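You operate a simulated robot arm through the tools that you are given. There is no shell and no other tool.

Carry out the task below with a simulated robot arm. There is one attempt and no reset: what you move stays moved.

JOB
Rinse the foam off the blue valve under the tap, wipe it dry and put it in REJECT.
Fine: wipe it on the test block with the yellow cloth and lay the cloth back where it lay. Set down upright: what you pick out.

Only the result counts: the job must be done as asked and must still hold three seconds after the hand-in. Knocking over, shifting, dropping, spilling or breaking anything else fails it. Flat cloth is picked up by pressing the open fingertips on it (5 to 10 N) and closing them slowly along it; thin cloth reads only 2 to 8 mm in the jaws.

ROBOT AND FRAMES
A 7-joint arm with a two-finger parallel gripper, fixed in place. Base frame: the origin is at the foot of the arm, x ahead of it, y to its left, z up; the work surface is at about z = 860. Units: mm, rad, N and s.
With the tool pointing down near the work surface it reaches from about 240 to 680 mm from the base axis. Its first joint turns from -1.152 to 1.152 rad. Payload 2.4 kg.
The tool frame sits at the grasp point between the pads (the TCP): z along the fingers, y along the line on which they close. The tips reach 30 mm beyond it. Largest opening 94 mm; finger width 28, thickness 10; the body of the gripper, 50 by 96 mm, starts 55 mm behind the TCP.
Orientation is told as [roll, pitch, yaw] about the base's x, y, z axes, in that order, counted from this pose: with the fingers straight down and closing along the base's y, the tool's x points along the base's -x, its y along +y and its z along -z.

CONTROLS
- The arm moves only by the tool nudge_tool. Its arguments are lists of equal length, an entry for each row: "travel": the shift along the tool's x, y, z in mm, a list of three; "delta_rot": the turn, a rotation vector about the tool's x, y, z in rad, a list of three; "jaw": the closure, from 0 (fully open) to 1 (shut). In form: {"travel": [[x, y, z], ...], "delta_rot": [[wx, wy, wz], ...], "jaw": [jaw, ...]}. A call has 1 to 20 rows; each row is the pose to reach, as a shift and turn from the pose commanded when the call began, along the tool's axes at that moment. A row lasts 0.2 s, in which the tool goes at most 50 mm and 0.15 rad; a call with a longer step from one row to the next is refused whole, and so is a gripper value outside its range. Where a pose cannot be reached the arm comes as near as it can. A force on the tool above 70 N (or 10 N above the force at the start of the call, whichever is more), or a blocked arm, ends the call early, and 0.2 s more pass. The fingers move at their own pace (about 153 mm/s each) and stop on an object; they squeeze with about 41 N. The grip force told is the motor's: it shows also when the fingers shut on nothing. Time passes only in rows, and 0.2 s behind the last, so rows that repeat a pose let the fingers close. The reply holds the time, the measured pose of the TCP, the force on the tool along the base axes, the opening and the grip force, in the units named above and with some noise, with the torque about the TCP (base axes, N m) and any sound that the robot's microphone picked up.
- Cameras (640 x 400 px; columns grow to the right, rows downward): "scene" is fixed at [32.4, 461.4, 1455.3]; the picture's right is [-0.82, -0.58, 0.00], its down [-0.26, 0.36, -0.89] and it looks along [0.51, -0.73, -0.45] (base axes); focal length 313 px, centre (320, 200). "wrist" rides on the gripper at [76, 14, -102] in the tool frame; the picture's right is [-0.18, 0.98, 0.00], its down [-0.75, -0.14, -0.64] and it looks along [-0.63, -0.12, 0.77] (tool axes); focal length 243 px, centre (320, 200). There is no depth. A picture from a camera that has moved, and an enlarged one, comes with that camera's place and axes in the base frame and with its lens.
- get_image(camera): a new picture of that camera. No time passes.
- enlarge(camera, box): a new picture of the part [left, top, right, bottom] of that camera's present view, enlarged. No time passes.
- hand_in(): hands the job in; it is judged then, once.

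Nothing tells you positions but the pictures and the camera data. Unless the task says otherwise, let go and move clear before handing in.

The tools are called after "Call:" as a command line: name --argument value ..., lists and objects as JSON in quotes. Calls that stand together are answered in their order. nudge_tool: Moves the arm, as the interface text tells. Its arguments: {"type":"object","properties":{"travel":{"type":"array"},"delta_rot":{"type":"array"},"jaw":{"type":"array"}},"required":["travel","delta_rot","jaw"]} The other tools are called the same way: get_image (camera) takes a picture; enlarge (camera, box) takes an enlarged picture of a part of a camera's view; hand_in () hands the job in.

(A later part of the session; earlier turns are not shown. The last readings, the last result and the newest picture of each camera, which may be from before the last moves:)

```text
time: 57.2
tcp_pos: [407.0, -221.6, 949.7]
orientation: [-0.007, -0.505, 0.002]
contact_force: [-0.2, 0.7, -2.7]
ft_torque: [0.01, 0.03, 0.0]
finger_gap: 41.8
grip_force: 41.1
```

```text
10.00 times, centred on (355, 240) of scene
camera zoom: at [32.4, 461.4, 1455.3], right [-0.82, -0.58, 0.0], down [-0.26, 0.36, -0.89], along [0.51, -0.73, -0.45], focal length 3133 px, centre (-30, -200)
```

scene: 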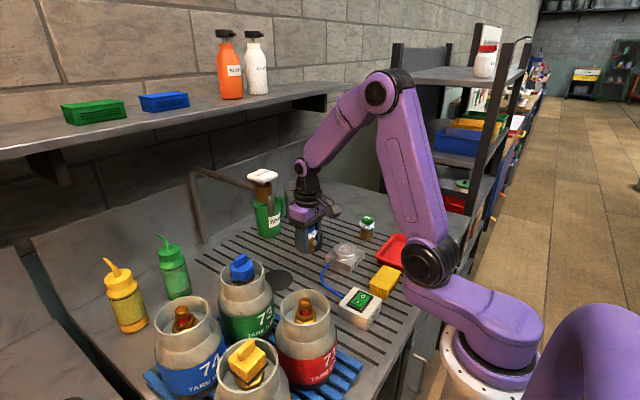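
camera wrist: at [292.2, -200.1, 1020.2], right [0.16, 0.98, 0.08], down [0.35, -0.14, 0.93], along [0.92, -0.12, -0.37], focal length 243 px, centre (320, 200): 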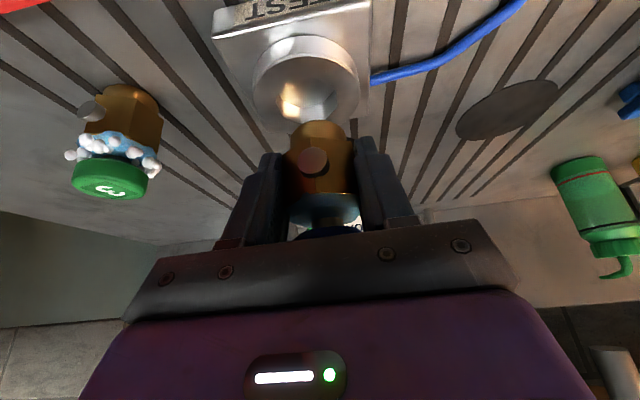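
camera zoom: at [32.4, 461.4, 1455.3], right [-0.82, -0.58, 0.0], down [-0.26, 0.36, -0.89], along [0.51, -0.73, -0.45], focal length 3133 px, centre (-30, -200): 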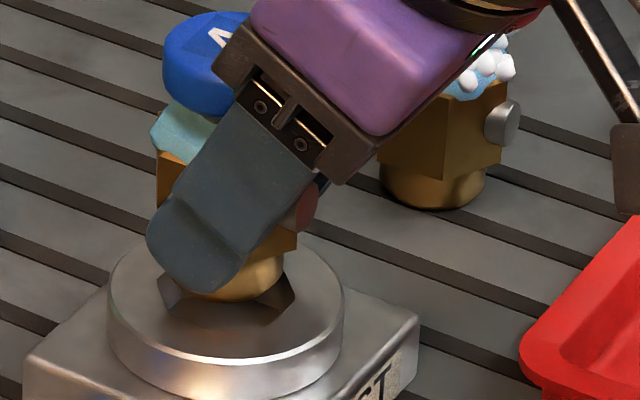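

Laterally the foot now lines up with the recess. I'll zoom in more to verify the fore-aft alignment before lowering.

Call:
enlarge --camera "scene" --box '[342, 238, 374, 258]'

```text
16.00 times, centred on (358, 248) of scene
camera zoom: at [32.4, 461.4, 1455.3], right [-0.82, -0.58, 0.0], down [-0.26, 0.36, -0.89], along [0.51, -0.73, -0.45], focal length 5014 px, centre (-288, -568)
```

zoom: 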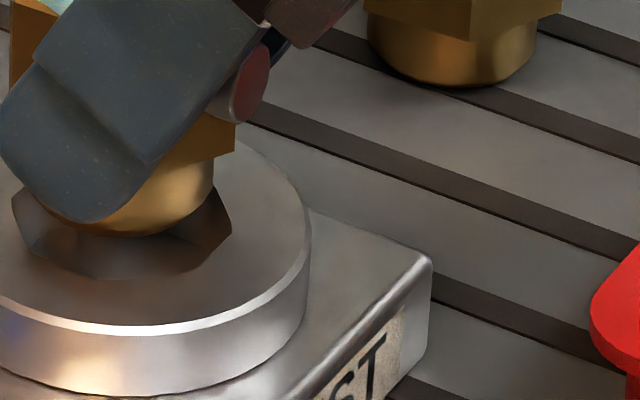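

The foot and recess line up within about a millimetre. I'll lower in small steps and watch the force.

Call:
nudge_tool --travel '[[1.6, 0.3, 1.4], [2.5, 0.3, 3.2], [3.5, 0.3, 4.9], [3.5, 0.3, 4.9]]' --delta_rot '[[0, 0, 0], [0, 0, 0], [0, 0, 0], [0, 0, 0]]' --jaw '[1, 1, 1, 1]'

Call:
enlarge --camera "scene" --box '[342, 238, 374, 258]'

Call:
enlarge --camera "wrist" --box '[230, 30, 390, 150]'

```text
time: 58.2
tcp_pos: [407.2, -219.6, 942.0]
orientation: [-0.005, -0.504, 0.001]
contact_force: [-0.5, 0.5, -2.8]
ft_torque: [0.02, 0.05, 0.01]
finger_gap: 41.9
grip_force: 41.6
```

```text
16.00 times, centred on (358, 248) of scene
camera zoom: at [32.4, 461.4, 1455.3], right [-0.82, -0.58, 0.0], down [-0.26, 0.36, -0.89], along [0.51, -0.73, -0.45], focal length 5014 px, centre (-288, -568)
```

zoom: 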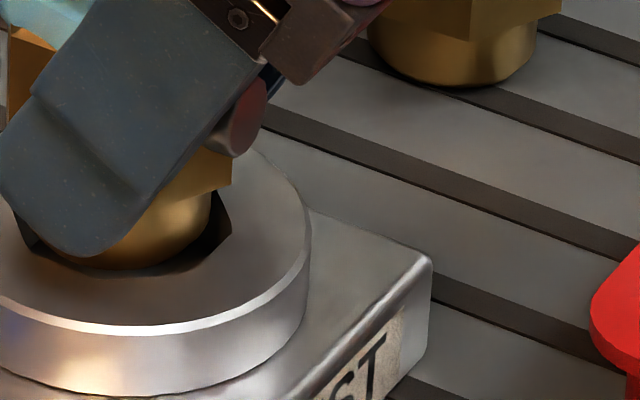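

```text
3.33 times, centred on (310, 90) of wrist
camera zoom: at [290.1, -204.5, 994.1], right [0.16, 0.98, 0.08], down [0.35, -0.14, 0.93], along [0.92, -0.12, -0.37], focal length 809 px, centre (353, 567)
```

zoom: 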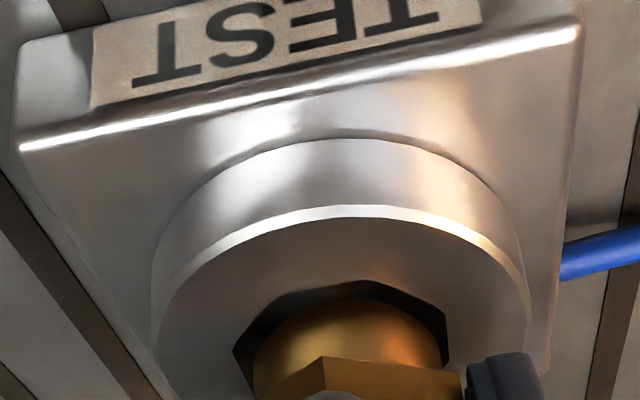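

The foot is just entering the recess, about 1.3 mm too far in +y. I'll correct and keep lowering.

Call:
nudge_tool --travel '[[0, -1.3, 0], [1, -1.3, 1.75], [1.9, -1.3, 3.5], [2.9, -1.3, 5.25], [2.9, -1.3, 5.25]]' --delta_rot '[[0, 0, 0], [0, 0, 0], [0, 0, 0], [0, 0, 0], [0, 0, 0]]' --jaw '[1, 1, 1, 1, 1]'

Call:
enlarge --camera "wrist" --box '[230, 30, 390, 150]'

```text
time: 59.4
tcp_pos: [407.0, -221.7, 935.2]
orientation: [-0.006, -0.505, 0.002]
contact_force: [-0.1, 1.1, -3.2]
ft_torque: [0.03, 0.01, 0.0]
finger_gap: 41.8
grip_force: 41.3
```

```text
3.33 times, centred on (310, 90) of wrist
camera zoom: at [290.1, -205.8, 987.2], right [0.16, 0.98, 0.08], down [0.35, -0.14, 0.93], along [0.92, -0.12, -0.37], focal length 809 px, centre (353, 567)
```

zoom: 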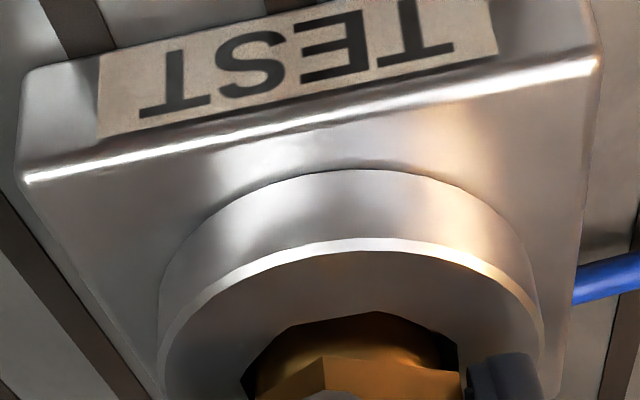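

The foot is inside the recess with no contact. I'll continue in 1 mm steps until something touches.

Call:
nudge_tool --travel '[[0.48, 0, 0.88], [0.97, 0, 1.75], [1.45, 0, 2.63], [1.45, 0, 2.63]]' --delta_rot '[[0, 0, 0], [0, 0, 0], [0, 0, 0], [0, 0, 0]]' --jaw '[1, 1, 1, 1]'

Call:
enlarge --camera "scene" --box '[342, 233, 374, 258]'

```text
time: 60.4
tcp_pos: [407.1, -219.6, 934.0]
orientation: [-0.006, -0.509, 0.004]
contact_force: [-5.1, 3.3, 24.1]
ft_torque: [-0.61, 0.15, -0.25]
finger_gap: 41.9
grip_force: 40.5
```

```text
16.00 times, centred on (358, 246) of scene
camera zoom: at [31.9, 461.7, 1455.2], right [-0.82, -0.58, 0.0], down [-0.26, 0.36, -0.9], along [0.52, -0.73, -0.45], focal length 5014 px, centre (-288, -528)
```

zoom: 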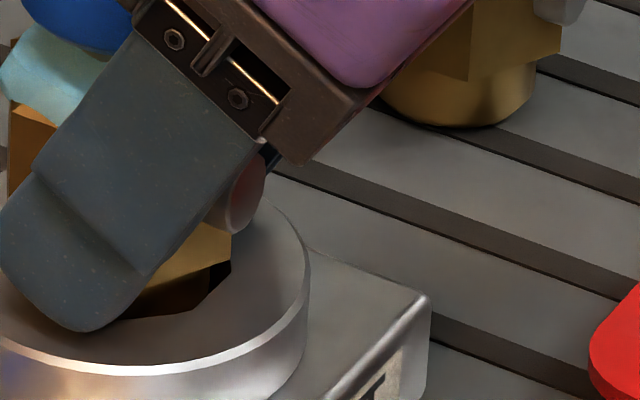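

The torque shows the −y fingertip is touching the ring, with the valve a few mm above its seat inside the recess. I'll ease up slightly and open slowly so it settles.

Call:
nudge_tool --travel '[[-0.7, 0, -1.3], [-0.7, 0, -1.3], [-0.7, 0, -1.3], [-0.7, 0, -1.3], [-0.7, 0, -1.3], [-0.7, 0, -1.3]]' --delta_rot '[[0, 0, 0], [0, 0, 0], [0, 0, 0], [0, 0, 0], [0, 0, 0], [0, 0, 0]]' --jaw '[1, 0.54, 0.5, 0.3, 0.1, 0]'

Call:
get_image --camera "wrist"

Call:
enlarge --camera "scene" --box '[330, 205, 394, 260]'

```text
time: 61.8
tcp_pos: [406.8, -219.7, 933.8]
orientation: [-0.005, -0.503, 0.003]
contact_force: [0.4, 0.2, -0.8]
ft_torque: [-0.01, 0.02, -0.01]
finger_gap: 93.8
grip_force: 0.1
```

```text
taken
camera wrist: at [289.4, -205.1, 985.6], right [0.16, 0.98, 0.08], down [0.35, -0.14, 0.93], along [0.92, -0.12, -0.37], focal length 243 px, centre (320, 200)
```

wrist: 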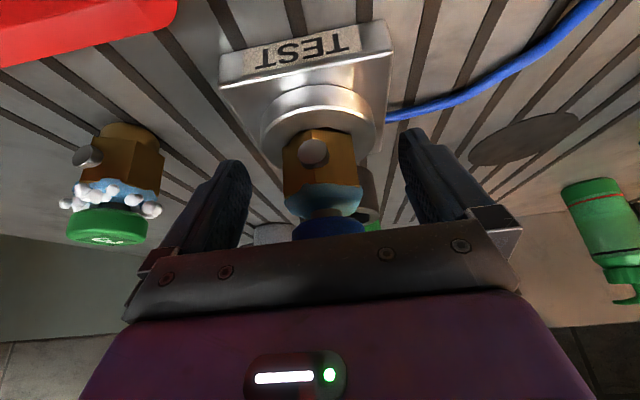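

```text
7.27 times, centred on (362, 232) of scene
camera zoom: at [32.4, 461.4, 1455.3], right [-0.82, -0.58, 0.0], down [-0.26, 0.36, -0.89], along [0.51, -0.73, -0.45], focal length 2279 px, centre (14, -36)
```

zoom: 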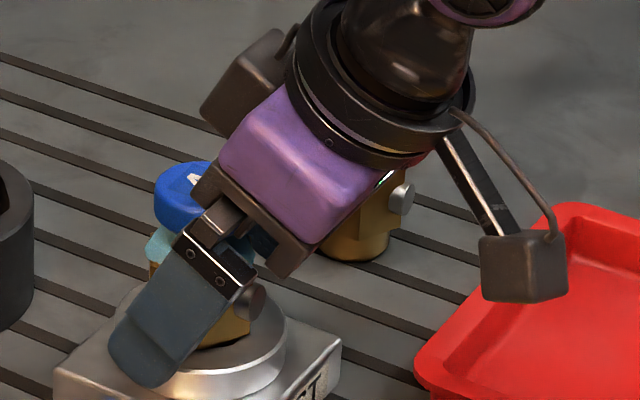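

The valve is seated upright in the TEST block. Backing out along the tool axis.

Call:
nudge_tool --travel '[[0, 0, -15], [0, 0, -45], [0, 0, -80], [0, 0, -115], [0, 0, -115]]' --delta_rot '[[0, 0, 0], [0, 0, 0], [0, 0, 0], [0, 0, 0], [0, 0, 0]]' --jaw '[0, 0, 0, 0, 0]'

Call:
get_image --camera "wrist"

Call:
enlarge --camera "scene" --box '[330, 205, 394, 280]'

```text
time: 63.0
tcp_pos: [353.2, -218.3, 1037.6]
orientation: [-0.006, -0.504, 0.002]
contact_force: [-1.0, -0.3, -0.3]
ft_torque: [0.02, 0.01, 0.05]
finger_gap: 94.0
grip_force: 0.1
```

```text
taken
camera wrist: at [235.5, -203.8, 1089.1], right [0.16, 0.98, 0.08], down [0.35, -0.14, 0.93], along [0.92, -0.12, -0.37], focal length 243 px, centre (320, 200)
```

wrist: 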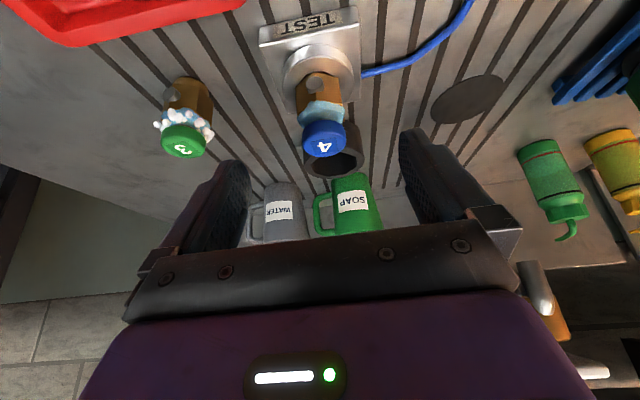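

```text
5.33 times, centred on (362, 242) of scene
camera zoom: at [32.4, 461.4, 1455.3], right [-0.82, -0.58, 0.0], down [-0.26, 0.36, -0.89], along [0.51, -0.73, -0.45], focal length 1671 px, centre (96, -27)
```

zoom: 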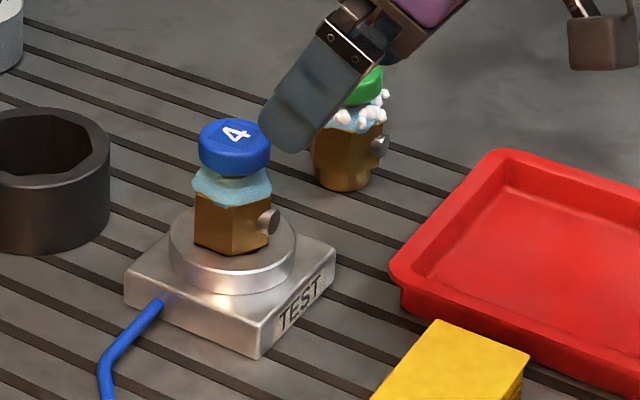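

The blue valve sits upright in the TEST block with a light-blue water film around its neck. Next comes the cloth: I'll straighten the tool and move above it.

Call:
nudge_tool --travel '[[20, 10, -6], [41, 20, -12], [62, 31, -19], [82, 41, -25], [82, 41, -25]]' --delta_rot '[[0, 0.126, 0], [0, 0.252, 0], [0, 0.378, 0], [0, 0.504, 0], [0, 0.504, 0]]' --jaw '[0, 0, 0, 0, 0]'

Call:
nudge_tool --travel '[[0, 0, 0], [0, 0, 0], [0, 0, 0], [0, 0, 0], [0, 0, 0], [0, 0, 0], [0, 0, 0], [0, 0, 0], [0, 0, 0], [0, 0, 0], [0, 0, 0], [0, 0, 0]]' --delta_rot '[[0, 0, 0.14], [0, 0, 0.28], [0, 0, 0.42], [0, 0, 0.56], [0, 0, 0.7], [0, 0, 0.84], [0, 0, 0.98], [0, 0, 1.12], [0, 0, 1.26], [0, 0, 1.4], [0, 0, 1.54], [0, 0, 1.571]]' --jaw '[0, 0, 0, 0, 0, 0, 0, 0, 0, 0, 0, 0]'

Call:
get_image --camera "wrist"

Call:
get_image --camera "scene"

```text
time: 64.2
tcp_pos: [296.3, -197.3, 1021.6]
orientation: [-0.009, -0.191, 0.004]
contact_force: [0.0, 0.1, -0.1]
ft_torque: [-0.03, -0.01, -0.02]
finger_gap: 93.7
grip_force: 0.0
out of reach, approached as far as the arm can: row 3, 4, 5
```

```text
time: 66.8
tcp_pos: [244.6, -231.7, 977.0]
orientation: [0.21, -0.007, -1.567]
contact_force: [0.5, 0.0, -0.2]
ft_torque: [0.02, 0.06, -0.03]
finger_gap: 94.3
grip_force: 0.0
out of reach, approached as far as the arm can: row 9, 10, 11, 12
```

```text
taken
camera wrist: at [234.6, -154.7, 1079.0], right [0.96, -0.18, 0.21], down [-0.27, -0.75, 0.6], along [0.05, -0.64, -0.77], focal length 243 px, centre (320, 200)
```

wrist: 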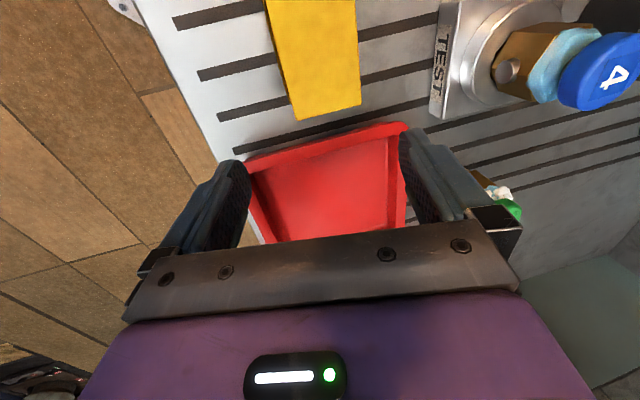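

```text
taken
```

scene: 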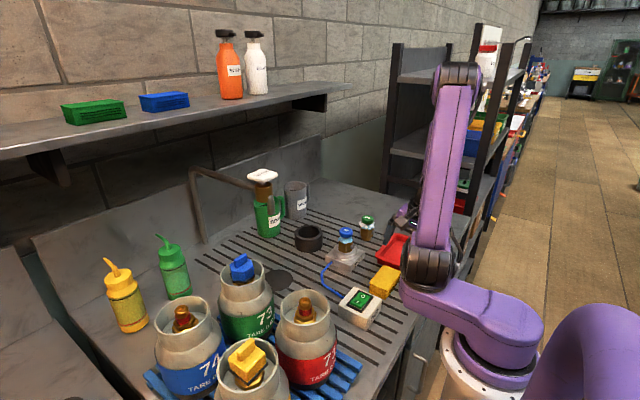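

The arm could not hold a vertical tool that close in at that height and drifted, though nothing was touched. I'll raise and straighten the tool, then line up over the cloth from higher up.

Call:
nudge_tool --travel '[[0, 18, -31], [1, 36, -63], [1, 54, -95], [2, 72, -127], [2, 90, -158], [2, 90, -158]]' --delta_rot '[[0, 0, 0], [0, 0, 0], [0.05, 0, 0], [0.12, 0, 0], [0.21, 0, 0], [0.21, 0, 0]]' --jaw '[0, 0, 0, 0, 0, 0]'

Call:
get_image --camera "wrist"

Call:
get_image --camera "scene"

```text
time: 68.2
tcp_pos: [187.2, -235.6, 1036.2]
orientation: [0.185, -0.033, -1.574]
contact_force: [-0.2, 0.5, -0.1]
ft_torque: [-0.01, -0.01, 0.02]
finger_gap: 94.2
grip_force: 0.1
out of reach, approached as far as the arm can: row 1, 2, 3, 4, 5, 6
```

```text
taken
camera wrist: at [180.5, -155.7, 1136.1], right [0.97, -0.18, 0.19], down [-0.26, -0.73, 0.63], along [0.02, -0.66, -0.75], focal length 243 px, centre (320, 200)
```

wrist: 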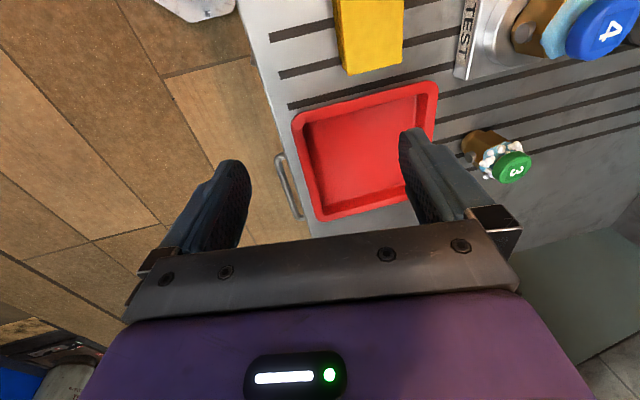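

```text
taken
```

scene: 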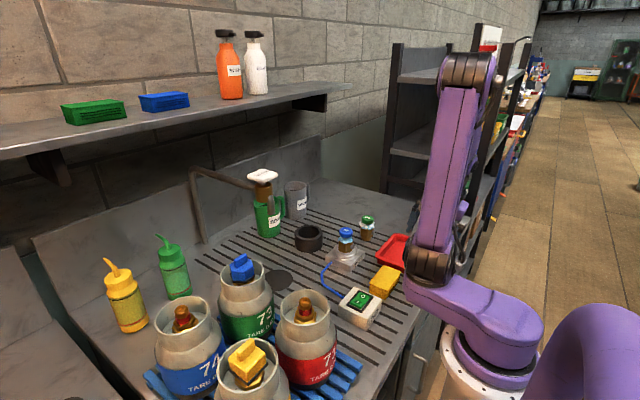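

The yaw to −90° has run the wrist into a joint limit. I'll unwind the yaw while moving back out and up.

Call:
nudge_tool --travel '[[0, 5, -5], [0, 12, -10], [0, 20, -16], [0, 30, -22], [0, 40, -28], [0, 50, -35], [0, 62, -43], [0, 75, -52], [0, 90, -61], [0, 104, -70], [0, 117, -79], [0, 117, -79]]' --delta_rot '[[0, 0, -0.14], [0, 0, -0.28], [0, 0, -0.42], [0, 0, -0.56], [0, 0, -0.7], [0, 0, -0.84], [0, 0, -0.98], [0, 0, -1.12], [0, 0, -1.26], [0, 0, -1.4], [0, 0, -1.54], [0, 0, -1.571]]' --jaw '[0, 0, 0, 0, 0, 0, 0, 0, 0, 0, 0, 0]'

Call:
get_image --camera "scene"

```text
time: 70.8
tcp_pos: [215.9, -200.8, 1042.6]
orientation: [-0.03, -0.194, -0.006]
contact_force: [-0.1, -0.7, -0.5]
ft_torque: [0.02, 0.0, 0.01]
finger_gap: 94.2
grip_force: 0.0
out of reach, approached as far as the arm can: row 2, 3, 4, 5, 6, 7, 8, 9, 10, 11, 12
```

```text
taken
```

scene: 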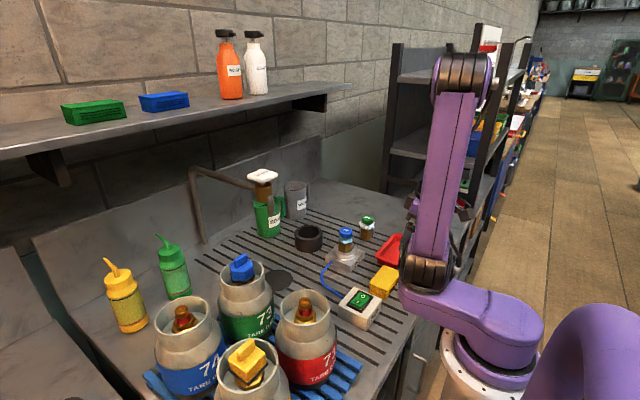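

The elbow is folded to its limit here. I'll move straight outward to free it.

Call:
nudge_tool --travel '[[-29, 0, 6], [-59, 0, 12], [-88, 0, 17], [-118, 0, 23], [-147, 0, 29], [-147, 0, 29]]' --delta_rot '[[0, 0, 0], [0, 0, 0], [0, 0, 0], [0, 0, 0], [0, 0, 0], [0, 0, 0]]' --jaw '[0, 0, 0, 0, 0, 0]'

Call:
get_image --camera "scene"

```text
time: 72.2
tcp_pos: [288.6, -201.8, 1019.9]
orientation: [-0.031, -0.191, 0.005]
contact_force: [-0.7, -0.1, 0.0]
ft_torque: [-0.03, 0.04, 0.02]
finger_gap: 93.8
grip_force: 0.1
out of reach, approached as far as the arm can: row 1, 2, 3, 4, 5, 6
```

```text
taken
```

scene: 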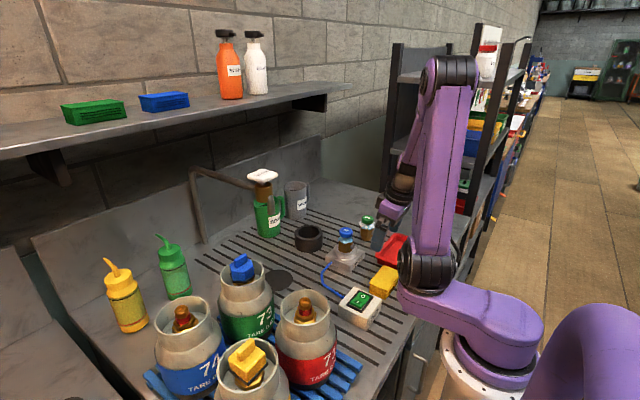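

I'll go back to the known good pose near (353, -218, 1037) with the 0.5 rad tilt to free the joints.

Call:
nudge_tool --travel '[[-20, -4, 5], [-40, -8, 8], [-60, -12, 5], [-67, -16, -4], [-67, -16, -4]]' --delta_rot '[[0, -0.1, 0], [0, -0.2, 0], [0, -0.3, 0], [0, -0.31, 0], [0, -0.31, 0]]' --jaw '[0, 0, 0, 0, 0]'

Call:
get_image --camera "scene"

```text
time: 73.4
tcp_pos: [356.8, -215.0, 1045.7]
orientation: [-0.036, -0.496, 0.015]
contact_force: [0.1, 0.0, 0.6]
ft_torque: [0.0, 0.0, -0.02]
finger_gap: 94.1
grip_force: 0.1
```

```text
taken
```

scene: 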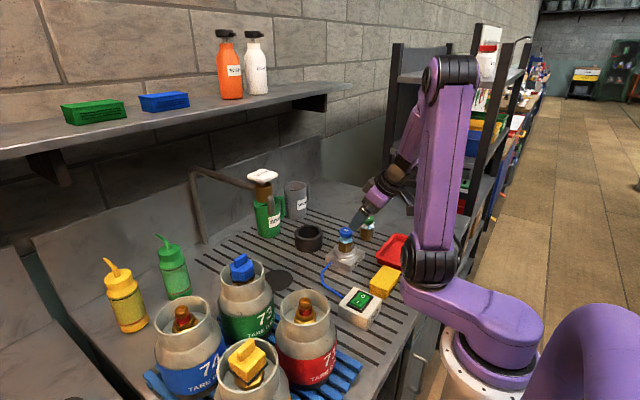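

The arm is free again. I'll straighten the tool further out and higher, then approach the cloth from above in small steps.

Call:
nudge_tool --travel '[[-18, 0, -2], [-36, 0, -4], [-54, 0, -5], [-72, 0, -7], [-72, 0, -7]]' --delta_rot '[[-0.006, 0.12, 0.007], [-0.012, 0.25, 0.015], [-0.018, 0.37, 0.022], [-0.025, 0.496, 0.03], [-0.025, 0.496, 0.03]]' --jaw '[0, 0, 0, 0, 0]'

Call:
nudge_tool --travel '[[0, 0, 0]]' --delta_rot '[[0, 0, 0]]' --jaw '[0]'

```text
time: 74.6
tcp_pos: [363.7, -219.9, 1060.9]
orientation: [-0.014, -0.25, -0.008]
contact_force: [-0.1, 0.1, 0.6]
ft_torque: [0.01, 0.0, 0.01]
finger_gap: 94.2
grip_force: 0.0
out of reach, approached as far as the arm can: row 2, 3, 4, 5
```

```text
time: 75.0
tcp_pos: [364.0, -219.6, 1061.6]
orientation: [-0.015, -0.251, -0.009]
contact_force: [1.2, 0.5, 0.4]
ft_torque: [0.0, 0.02, 0.03]
finger_gap: 93.8
grip_force: 0.1
```

Still limited in this configuration. I'll move further outward first, then straighten.

Call:
nudge_tool --travel '[[-32, 0, 8], [-65, 0, 16], [-97, 0, 25], [-97, 0, 25]]' --delta_rot '[[0, 0, 0], [0, 0, 0], [0, 0, 0], [0, 0, 0]]' --jaw '[0, 0, 0, 0]'

Call:
get_image --camera "scene"

```text
time: 76.0
tcp_pos: [395.8, -229.5, 1050.9]
orientation: [-0.014, -0.254, -0.01]
contact_force: [-0.1, -1.3, -0.9]
ft_torque: [0.03, 0.01, -0.01]
finger_gap: 93.9
grip_force: 0.1
out of reach, approached as far as the arm can: row 1, 2, 3, 4
```

```text
taken
```

scene: 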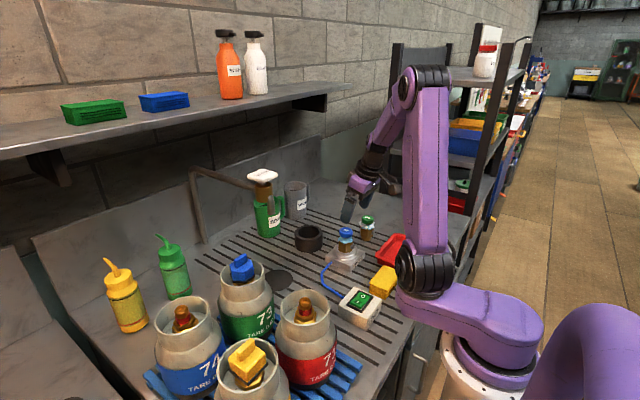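

The lower link has leaned forward to a limit. I'll raise the arm toward the starting height to unfold it.

Call:
nudge_tool --travel '[[-11, 8, -44], [-23, 16, -87], [-34, 24, -131], [-45, 32, -174], [-56, 40, -218], [-68, 48, -261], [-68, 48, -261]]' --delta_rot '[[0, 0, 0], [0, 0, 0], [0, 0, 0], [0, 0.05, 0], [0, 0.1, 0], [0, 0.15, 0], [0, 0.15, 0]]' --jaw '[0, 0, 0, 0, 0, 0, 0]'

Call:
get_image --camera "scene"

```text
time: 77.8
tcp_pos: [382.7, -185.9, 1272.0]
orientation: [0.289, -0.087, -0.05]
contact_force: [0.3, 0.1, 0.5]
ft_torque: [0.03, -0.01, 0.02]
finger_gap: 94.2
grip_force: 0.1
out of reach, approached as far as the arm can: row 1, 2, 3, 4, 5, 6, 7
stopped in row 7: the arm was blocked; the commanded pose is now the measured one
```

```text
taken
```

scene: 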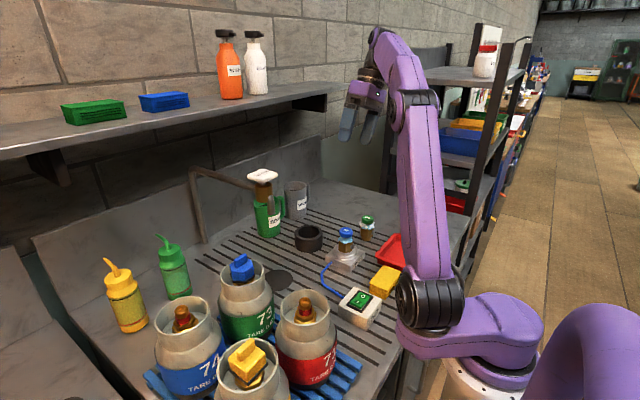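

The arm's redundant joints have swung aside: the base joint is turned toward +y while the tool is at −y. Nothing on the bench has been touched. I'll move the tool high over toward +y with a straight orientation so the arm unwinds naturally.

Call:
nudge_tool --travel '[[1, 20, 3], [3, 50, 8], [4, 85, 14], [5, 120, 20], [6, 155, 26], [8, 195, 33], [9, 234, 40], [9, 234, 40]]' --delta_rot '[[0.03, 0.01, -0.005], [0.07, 0.02, -0.012], [0.11, 0.035, -0.02], [0.15, 0.045, -0.027], [0.2, 0.06, -0.035], [0.24, 0.075, -0.043], [0.288, 0.09, -0.052], [0.288, 0.09, -0.052]]' --jaw '[0, 0, 0, 0, 0, 0, 0, 0]'

Call:
get_image --camera "scene"

```text
time: 79.6
tcp_pos: [400.3, 43.4, 1340.3]
orientation: [0.234, -0.099, 0.003]
contact_force: [-0.2, 0.2, -0.8]
ft_torque: [-0.03, 0.03, 0.01]
finger_gap: 93.9
grip_force: 0.0
out of reach, approached as far as the arm can: row 1, 2, 3, 4, 5, 6, 7, 8
```

```text
taken
```

scene: 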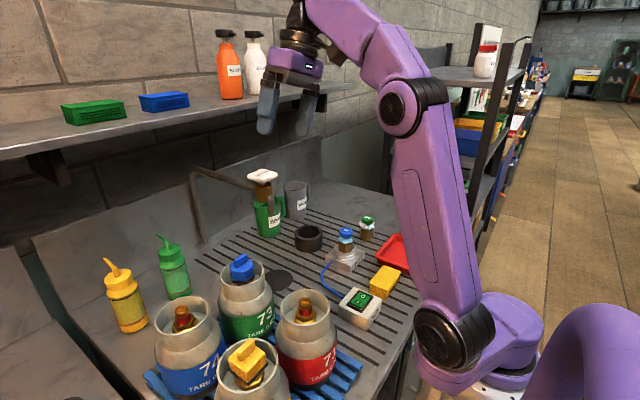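

The base joint sits at its + limit. I'll move the tool toward +y with the yaw turning along, so the twist in the other joints can relax.

Call:
nudge_tool --travel '[[14, 30, 6], [28, 61, 12], [43, 91, 17], [57, 122, 23], [71, 152, 29], [85, 183, 35], [99, 213, 41], [99, 213, 41]]' --delta_rot '[[0.028, 0.026, -0.1], [0.057, 0.053, -0.2], [0.085, 0.079, -0.3], [0.113, 0.105, -0.4], [0.141, 0.131, -0.5], [0.17, 0.158, -0.6], [0.198, 0.184, -0.7], [0.198, 0.184, -0.7]]' --jaw '[0, 0, 0, 0, 0, 0, 0, 0]'

Call:
get_image --camera "scene"

```text
time: 81.4
tcp_pos: [306.9, 258.3, 1357.0]
orientation: [0.237, -0.091, 0.71]
contact_force: [0.3, 0.0, 0.4]
ft_torque: [-0.05, 0.01, 0.01]
finger_gap: 94.0
grip_force: 0.0
out of reach, approached as far as the arm can: row 1, 2, 3, 4, 5, 6, 7, 8
```

```text
taken
```

scene: 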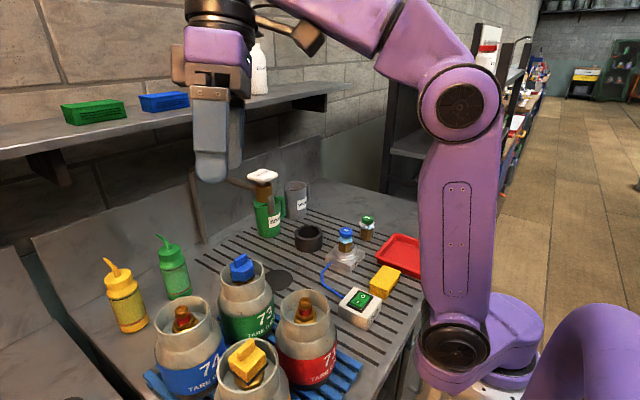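

The sideways tilt of 0.24 rad remains. I'll command just the tilt correction here and see how the arm responds.

Call:
nudge_tool --travel '[[0, 0, 0], [0, 0, 0], [0, 0, 0], [0, 0, 0]]' --delta_rot '[[0.08, 0.03, 0], [0.16, 0.06, 0], [0.237, 0.09, 0], [0.237, 0.09, 0]]' --jaw '[0, 0, 0, 0]'

Call:
get_image --camera "scene"

Call:
get_image --camera "wrist"

```text
time: 82.4
tcp_pos: [306.2, 258.4, 1358.6]
orientation: [0.238, -0.092, 0.708]
contact_force: [-0.1, 0.5, 0.4]
ft_torque: [-0.01, -0.01, 0.0]
finger_gap: 93.9
grip_force: 0.0
out of reach, approached as far as the arm can: row 1, 2, 3, 4
```

```text
taken
```

scene: 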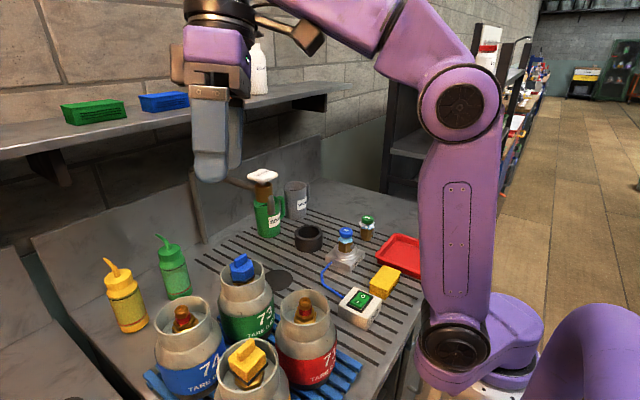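

```text
taken
camera wrist: at [246.7, 196.2, 1452.3], right [-0.5, 0.83, 0.25], down [0.72, 0.23, 0.66], along [0.49, 0.5, -0.71], focal length 243 px, centre (320, 200)
```

wrist: 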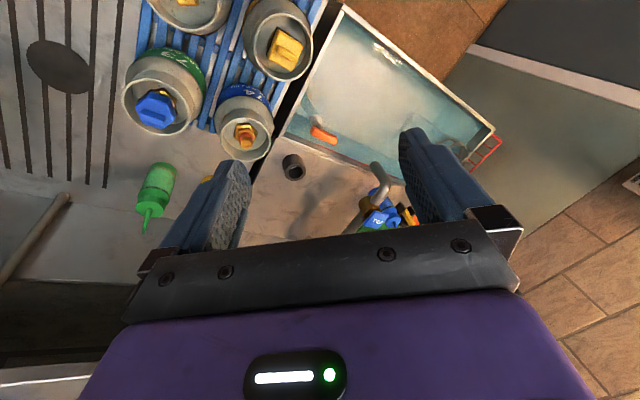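

The residual tilt seems tied to the base joint's limit. I'll swing the whole arm around its base axis back toward −y in an arc, turning the yaw with it, so only the first joint moves.

Call:
nudge_tool --travel '[[2.5, -40.1, -10], [9.1, -79.7, -20.2], [19.9, -118.2, -30.6], [34.9, -155.5, -41.1], [53.7, -190.9, -51.5], [76.2, -224.1, -61.7], [102.1, -254.8, -71.6], [131.1, -282.7, -81.1], [163.1, -307.3, -90.2], [197.6, -328.8, -98.6], [234.2, -346.3, -106.3], [234.2, -346.3, -106.3]]' --delta_rot '[[0.0095, -0.0243, 0.1001], [0.019, -0.0486, 0.2002], [0.0285, -0.0729, 0.3003], [0.038, -0.0972, 0.4004], [0.0475, -0.1215, 0.5005], [0.057, -0.1458, 0.6006], [0.0665, -0.1701, 0.7007], [0.076, -0.1944, 0.8008], [0.0855, -0.2187, 0.9009], [0.095, -0.243, 1.001], [0.1046, -0.2673, 1.101], [0.1046, -0.2673, 1.101]]' --jaw '[0, 0, 0, 0, 0, 0, 0, 0, 0, 0, 0, 0]'

Call:
get_image --camera "scene"

```text
time: 85.0
tcp_pos: [363.2, -172.0, 1356.7]
orientation: [0.237, -0.092, -0.43]
contact_force: [-0.9, 0.1, 0.4]
ft_torque: [0.03, 0.0, -0.03]
finger_gap: 93.8
grip_force: 0.0
```

```text
taken
```

scene: 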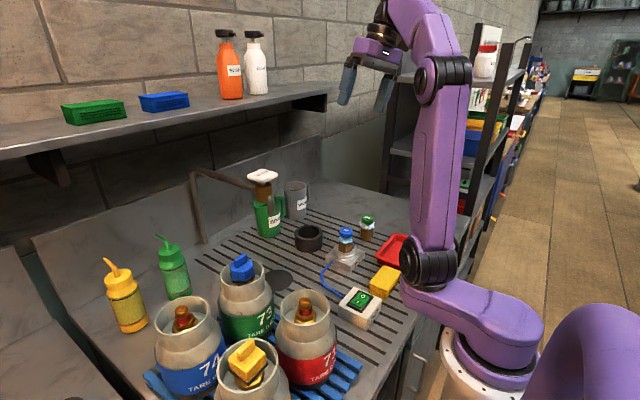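

The swing worked cleanly. Now I'll take out the sideways tilt.

Call:
nudge_tool --travel '[[0, 0, 0], [0, 0, 0], [0, 0, 0], [0, 0, 0]]' --delta_rot '[[0.08, 0.03, 0], [0.16, 0.06, 0], [0.237, 0.09, 0.01], [0.237, 0.09, 0.01]]' --jaw '[0, 0, 0, 0]'

Call:
get_image --camera "scene"

```text
time: 86.0
tcp_pos: [364.4, -170.3, 1357.0]
orientation: [0.233, -0.1, -0.434]
contact_force: [-0.8, -0.2, 1.0]
ft_torque: [-0.01, 0.02, -0.01]
finger_gap: 93.8
grip_force: 0.2
out of reach, approached as far as the arm can: row 1, 2, 3, 4
```

```text
taken
```

scene: 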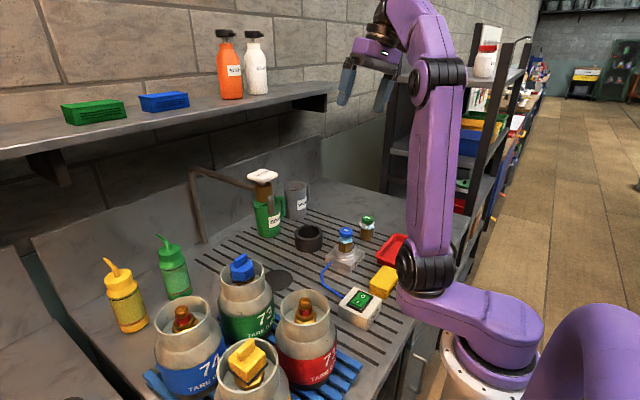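

The correction pushes the base joint the wrong way. I'll swing fully to +y: once the base joint is pinned at its limit there, further motion must unwind the other joints.

Call:
nudge_tool --travel '[[4.3, 39.4, 8.9], [12.2, 78.2, 17.3], [24.1, 115.7, 25], [39.8, 151.9, 32], [58.9, 186.3, 38.2], [81.3, 218.3, 43.5], [106.8, 248, 47.9], [135, 274.9, 51.4], [165.6, 298.9, 53.9], [198.3, 319.6, 55.4], [232.7, 336.9, 56], [268.4, 350.7, 55.6], [305.1, 360.8, 54.2], [342.4, 367.3, 51.9], [379.8, 370, 48.7], [379.8, 370, 48.7]]' --delta_rot '[[-0.0101, 0.0233, -0.098], [-0.0202, 0.0466, -0.196], [-0.0303, 0.0699, -0.294], [-0.0404, 0.0932, -0.392], [-0.0505, 0.1165, -0.49], [-0.0606, 0.1398, -0.588], [-0.0707, 0.1631, -0.686], [-0.0808, 0.1864, -0.784], [-0.0909, 0.2097, -0.882], [-0.101, 0.233, -0.98], [-0.1111, 0.2563, -1.078], [-0.1212, 0.2796, -1.176], [-0.1313, 0.3029, -1.274], [-0.1414, 0.3262, -1.372], [-0.1515, 0.3495, -1.47], [-0.1515, 0.3495, -1.47]]' --jaw '[0, 0, 0, 0, 0, 0, 0, 0, 0, 0, 0, 0, 0, 0, 0, 0]'

Call:
get_image --camera "scene"

```text
time: 89.4
tcp_pos: [175.4, 326.3, 1358.3]
orientation: [0.245, -0.103, 1.085]
contact_force: [-0.1, 0.2, 0.3]
ft_torque: [0.01, -0.01, -0.03]
finger_gap: 94.2
grip_force: 0.2
```

```text
taken
```

scene: 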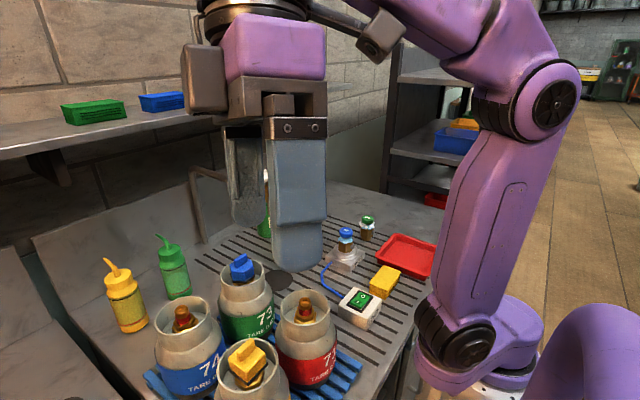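

The arm followed without reaching any limit. Now I'll correct the tilt here.

Call:
nudge_tool --travel '[[0, 0, 0], [0, 0, 0], [0, 0, 0], [0, 0, 0]]' --delta_rot '[[0.08, 0.03, 0], [0.16, 0.07, 0], [0.245, 0.103, 0.012], [0.245, 0.103, 0.012]]' --jaw '[0, 0, 0, 0]'

Call:
get_image --camera "scene"

```text
time: 90.4
tcp_pos: [176.5, 326.5, 1357.6]
orientation: [0.244, -0.101, 1.084]
contact_force: [-0.1, -0.5, -0.1]
ft_torque: [0.0, -0.02, 0.0]
finger_gap: 93.9
grip_force: 0.2
out of reach, approached as far as the arm can: row 1, 2, 3, 4
```

```text
taken
```

scene: 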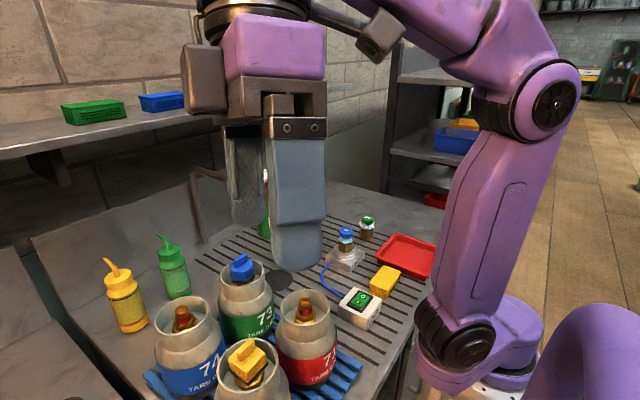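

I'll probe which rotation is blocked, one axis at a time.

Call:
nudge_tool --travel '[[0, 0, 0], [0, 0, 0]]' --delta_rot '[[0.1, 0, 0], [0.1, 0, 0]]' --jaw '[0, 0]'

Call:
nudge_tool --travel '[[0, 0, 0], [0, 0, 0]]' --delta_rot '[[0, 0.1, 0], [0, 0.1, 0]]' --jaw '[0, 0]'

Call:
nudge_tool --travel '[[0, 0, 0], [0, 0, 0]]' --delta_rot '[[0, 0, -0.1], [0, 0, -0.1]]' --jaw '[0, 0]'

```text
time: 91.0
tcp_pos: [175.8, 325.6, 1357.0]
orientation: [0.245, -0.103, 1.084]
contact_force: [0.4, 0.1, -0.2]
ft_torque: [0.01, -0.02, 0.01]
finger_gap: 93.9
grip_force: 0.1
out of reach, approached as far as the arm can: row 1, 2
```

```text
time: 91.6
tcp_pos: [175.1, 325.7, 1350.1]
orientation: [0.261, -0.011, 1.108]
contact_force: [0.2, 0.3, -0.2]
ft_torque: [-0.03, 0.01, 0.01]
finger_gap: 94.0
grip_force: 0.0
out of reach, approached as far as the arm can: row 1, 2
```

```text
time: 92.2
tcp_pos: [175.4, 326.4, 1353.7]
orientation: [0.254, -0.031, 1.206]
contact_force: [0.6, -0.4, -0.5]
ft_torque: [0.03, -0.04, -0.01]
finger_gap: 94.1
grip_force: 0.1
out of reach, approached as far as the arm can: row 1
```

Pitch and yaw are free; only the sideways tilt is blocked on one side. I'll swing back to the middle first, with the base joint near zero and the tool following.

Call:
get_image --camera "wrist"

Call:
nudge_tool --travel '[[0, 0, 0], [0, 0, 0], [0, 0, 0]]' --delta_rot '[[-0.1, 0, 0], [-0.2, 0, 0], [-0.2, 0, 0]]' --jaw '[0, 0, 0]'

Call:
get_image --camera "scene"

```text
taken
camera wrist: at [157.7, 247.8, 1452.8], right [-0.82, 0.51, 0.25], down [0.54, 0.58, 0.61], along [0.16, 0.64, -0.75], focal length 243 px, centre (320, 200)
```

wrist: 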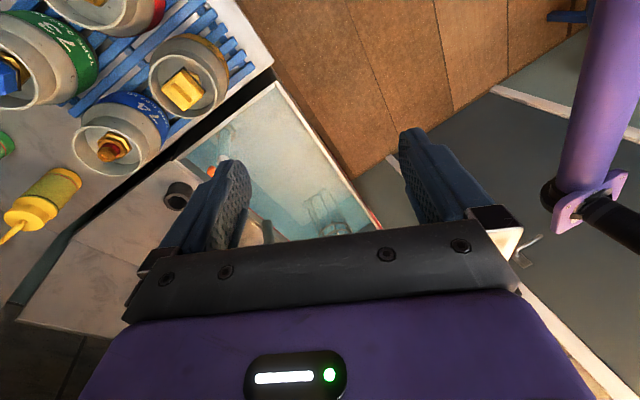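

```text
time: 93.0
tcp_pos: [176.9, 324.9, 1350.3]
orientation: [0.442, -0.028, 1.204]
contact_force: [-0.8, -0.8, 0.3]
ft_torque: [0.0, -0.01, 0.01]
finger_gap: 93.9
grip_force: 0.1
```

```text
taken
```

scene: 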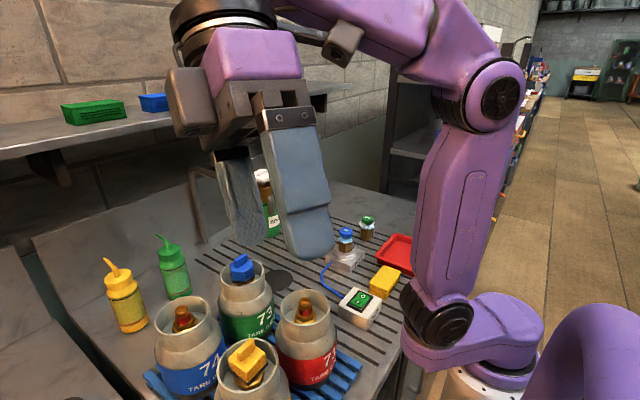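

Increasing the roll let the base joint come back, so the limit couples roll with wrist yaw. I'll test whether turning the yaw further in the + direction frees the roll correction.

Call:
nudge_tool --travel '[[0, 0, 0], [0, 0, 0], [0, 0, 0], [0, 0, 0], [0, 0, 0], [0, 0, 0]]' --delta_rot '[[0, 0, -0.12], [0, 0, -0.24], [0, 0, -0.36], [0, 0, -0.48], [0, 0, -0.6], [0, 0, -0.6]]' --jaw '[0, 0, 0, 0, 0, 0]'

Call:
nudge_tool --travel '[[0, 0, 0], [0, 0, 0], [0, 0, 0], [0, 0, 0]]' --delta_rot '[[0.1, 0, 0], [0.2, 0, 0], [0.3, 0, 0], [0.3, 0, 0]]' --jaw '[0, 0, 0, 0]'

Call:
get_image --camera "scene"

```text
time: 94.4
tcp_pos: [176.0, 325.5, 1350.0]
orientation: [0.356, -0.269, 1.763]
contact_force: [0.0, 0.3, 0.4]
ft_torque: [-0.03, -0.01, 0.01]
finger_gap: 94.1
grip_force: 0.0
```

```text
time: 95.4
tcp_pos: [179.1, 321.8, 1353.1]
orientation: [0.069, -0.282, 1.763]
contact_force: [-0.6, -0.6, -0.4]
ft_torque: [0.0, 0.0, 0.0]
finger_gap: 93.9
grip_force: 0.0
out of reach, approached as far as the arm can: row 3, 4
```

```text
taken
```

scene: 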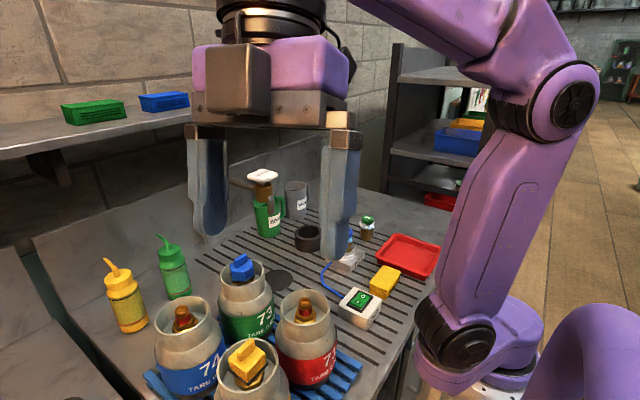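

The tilt limit depends on the forearm pointing upward at this height. I'll lower the tool to about z = 1170, well above the bottles, and straighten it there.

Call:
get_image --camera "wrist"

Call:
nudge_tool --travel '[[0, 0, 0], [0, 0, 0], [0, 0, 0], [0, 0, 0], [0, 0, 0]]' --delta_rot '[[0, 0.02, 0.12], [0, 0.04, 0.24], [0, 0.06, 0.36], [0, 0.08, 0.48], [0, 0.08, 0.6]]' --jaw '[0, 0, 0, 0, 0]'

```text
taken
camera wrist: at [190.2, 221.3, 1429.2], right [-0.99, -0.03, 0.12], down [0.08, 0.57, 0.82], along [-0.09, 0.82, -0.57], focal length 243 px, centre (320, 200)
```

wrist: 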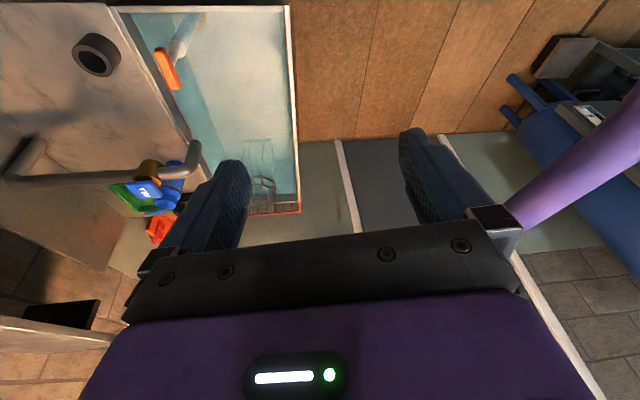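

```text
time: 96.6
tcp_pos: [184.8, 317.1, 1363.5]
orientation: [0.227, -0.129, 1.16]
contact_force: [-0.6, -0.7, 0.2]
ft_torque: [0.03, 0.0, 0.01]
finger_gap: 94.1
grip_force: 0.1
out of reach, approached as far as the arm can: row 1, 2, 3, 4, 5
```

I'll lower straight down here to z ≈ 1170 with the orientation unchanged, then straighten.

Call:
nudge_tool --travel '[[5, -8.5, 36.7], [9.8, -17, 73.4], [14.6, -25.4, 110], [19.5, -33.9, 146.9], [24.4, -42.4, 183.6], [24.4, -42.4, 183.6]]' --delta_rot '[[0, 0, 0], [0, 0, 0], [0, 0, 0], [0, 0, 0], [0, 0, 0], [0, 0, 0]]' --jaw '[0, 0, 0, 0, 0, 0]'

Call:
nudge_tool --travel '[[0, 0, 0], [0, 0, 0], [0, 0, 0], [0, 0, 0]]' --delta_rot '[[0.08, 0.04, 0], [0.16, 0.08, 0], [0.227, 0.129, 0], [0.227, 0.129, 0]]' --jaw '[0, 0, 0, 0]'

Call:
get_image --camera "scene"

```text
time: 98.0
tcp_pos: [186.4, 318.8, 1172.5]
orientation: [0.237, -0.136, 1.162]
contact_force: [0.5, -0.6, 1.1]
ft_torque: [-0.01, 0.01, 0.02]
finger_gap: 94.1
grip_force: 0.1
```

```text
time: 99.0
tcp_pos: [186.4, 318.6, 1173.2]
orientation: [0.236, -0.135, 1.161]
contact_force: [0.3, -0.1, -0.4]
ft_torque: [-0.01, 0.01, 0.0]
finger_gap: 93.8
grip_force: 0.0
out of reach, approached as far as the arm can: row 1, 2, 3, 4
```

```text
taken
```

scene: 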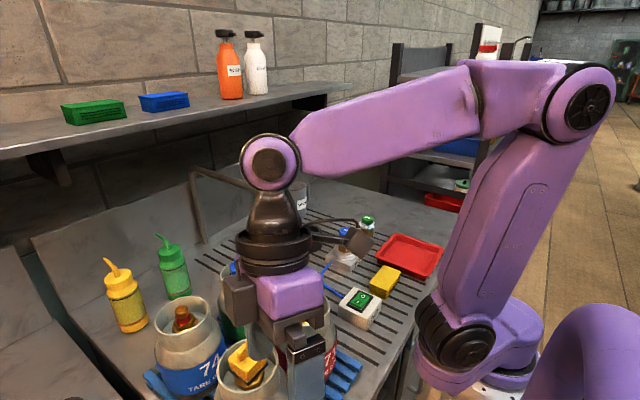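

The elbow plane is now upright yet the tool stays about 14° off, so the wrist must have flipped (joint 5 at its limit). To unflip it, I'll pitch the tool up toward the forearm line in this free space, turning about the wrist.

Call:
nudge_tool --travel '[[-22.5, -9.9, -1.6], [-44.7, -19.6, -6.4], [-66.1, -29, -14.3], [-86.4, -38, -25.1], [-105.2, -46.2, -38.7], [-122.3, -53.7, -54.9], [-137.3, -60.3, -73.4], [-137.3, -60.3, -73.4]]' --delta_rot '[[0.052, -0.119, 0], [0.105, -0.238, 0], [0.157, -0.357, 0], [0.209, -0.476, 0], [0.261, -0.595, 0], [0.314, -0.714, 0], [0.366, -0.833, 0], [0.366, -0.833, 0]]' --jaw '[0, 0, 0, 0, 0, 0, 0, 0]'

Call:
get_image --camera "scene"

Call:
get_image --camera "wrist"

```text
time: 100.8
tcp_pos: [305.7, 406.3, 1250.1]
orientation: [-0.122, -0.963, 1.105]
contact_force: [-0.5, -0.5, -0.2]
ft_torque: [-0.03, 0.01, -0.02]
finger_gap: 93.9
grip_force: 0.1
```

```text
taken
```

scene: 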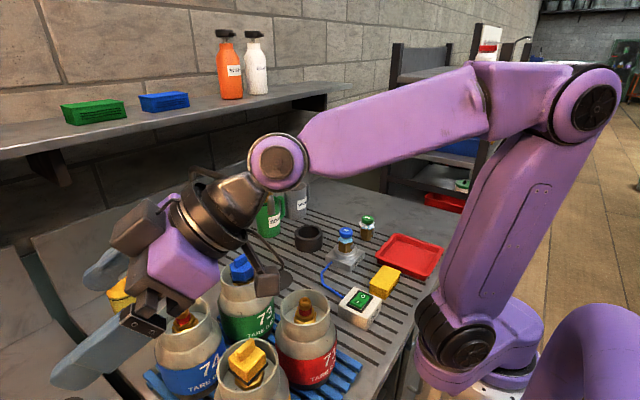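

```text
taken
camera wrist: at [224.7, 306.0, 1243.6], right [-0.78, 0.62, 0.08], down [0.01, -0.12, 0.99], along [0.62, 0.78, 0.09], focal length 243 px, centre (320, 200)
```

wrist: 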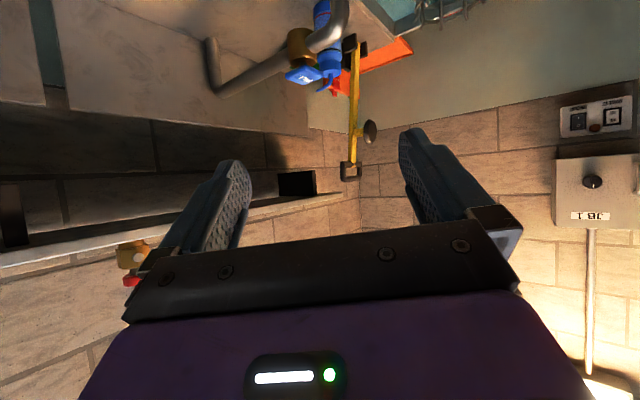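

The tool is now about 33° off the forearm line with no limit reached. I'll sweep it around the forearm line through the free side and up, which should bring joint 5 back by half a turn.

Call:
nudge_tool --travel '[[-16, 17.1, -1.7], [-31.8, 31.6, -5.6], [-53.6, 41.9, -12.9], [-75.9, 47, -22.6], [-97, 46.7, -33.8], [-116.7, 43.1, -46.7], [-133.6, 34.2, -59.7], [-147.8, 20.2, -72.8], [-156.8, 1.3, -83.2], [-160.6, -20.7, -91.1], [-158.2, -44.1, -95], [-158.2, -44.1, -95]]' --delta_rot '[[-0.088, -0.086, -0.034], [-0.162, -0.174, -0.065], [-0.212, -0.299, -0.093], [-0.233, -0.431, -0.115], [-0.225, -0.56, -0.128], [-0.199, -0.687, -0.136], [-0.145, -0.801, -0.135], [-0.063, -0.902, -0.125], [0.046, -0.971, -0.104], [0.171, -1.007, -0.074], [0.301, -1.001, -0.038], [0.301, -1.001, -0.038]]' --jaw '[0, 0, 0, 0, 0, 0, 0, 0, 0, 0, 0, 0]'

Call:
get_image --camera "scene"

```text
time: 103.4
tcp_pos: [340.6, 397.5, 1437.1]
orientation: [-2.838, -1.119, -2.698]
contact_force: [-0.5, 0.5, 0.1]
ft_torque: [-0.02, -0.03, 0.02]
finger_gap: 94.4
grip_force: 0.0
```

```text
taken
```

scene: 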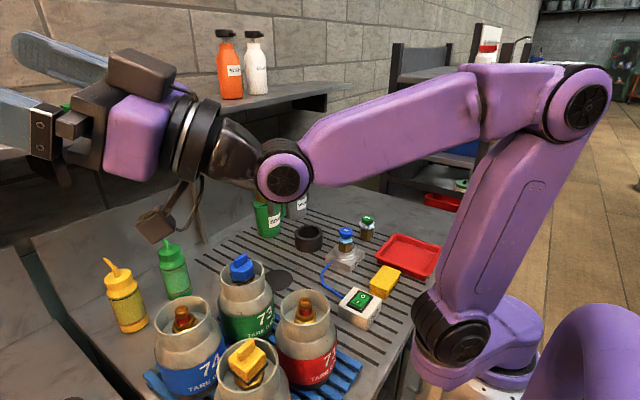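

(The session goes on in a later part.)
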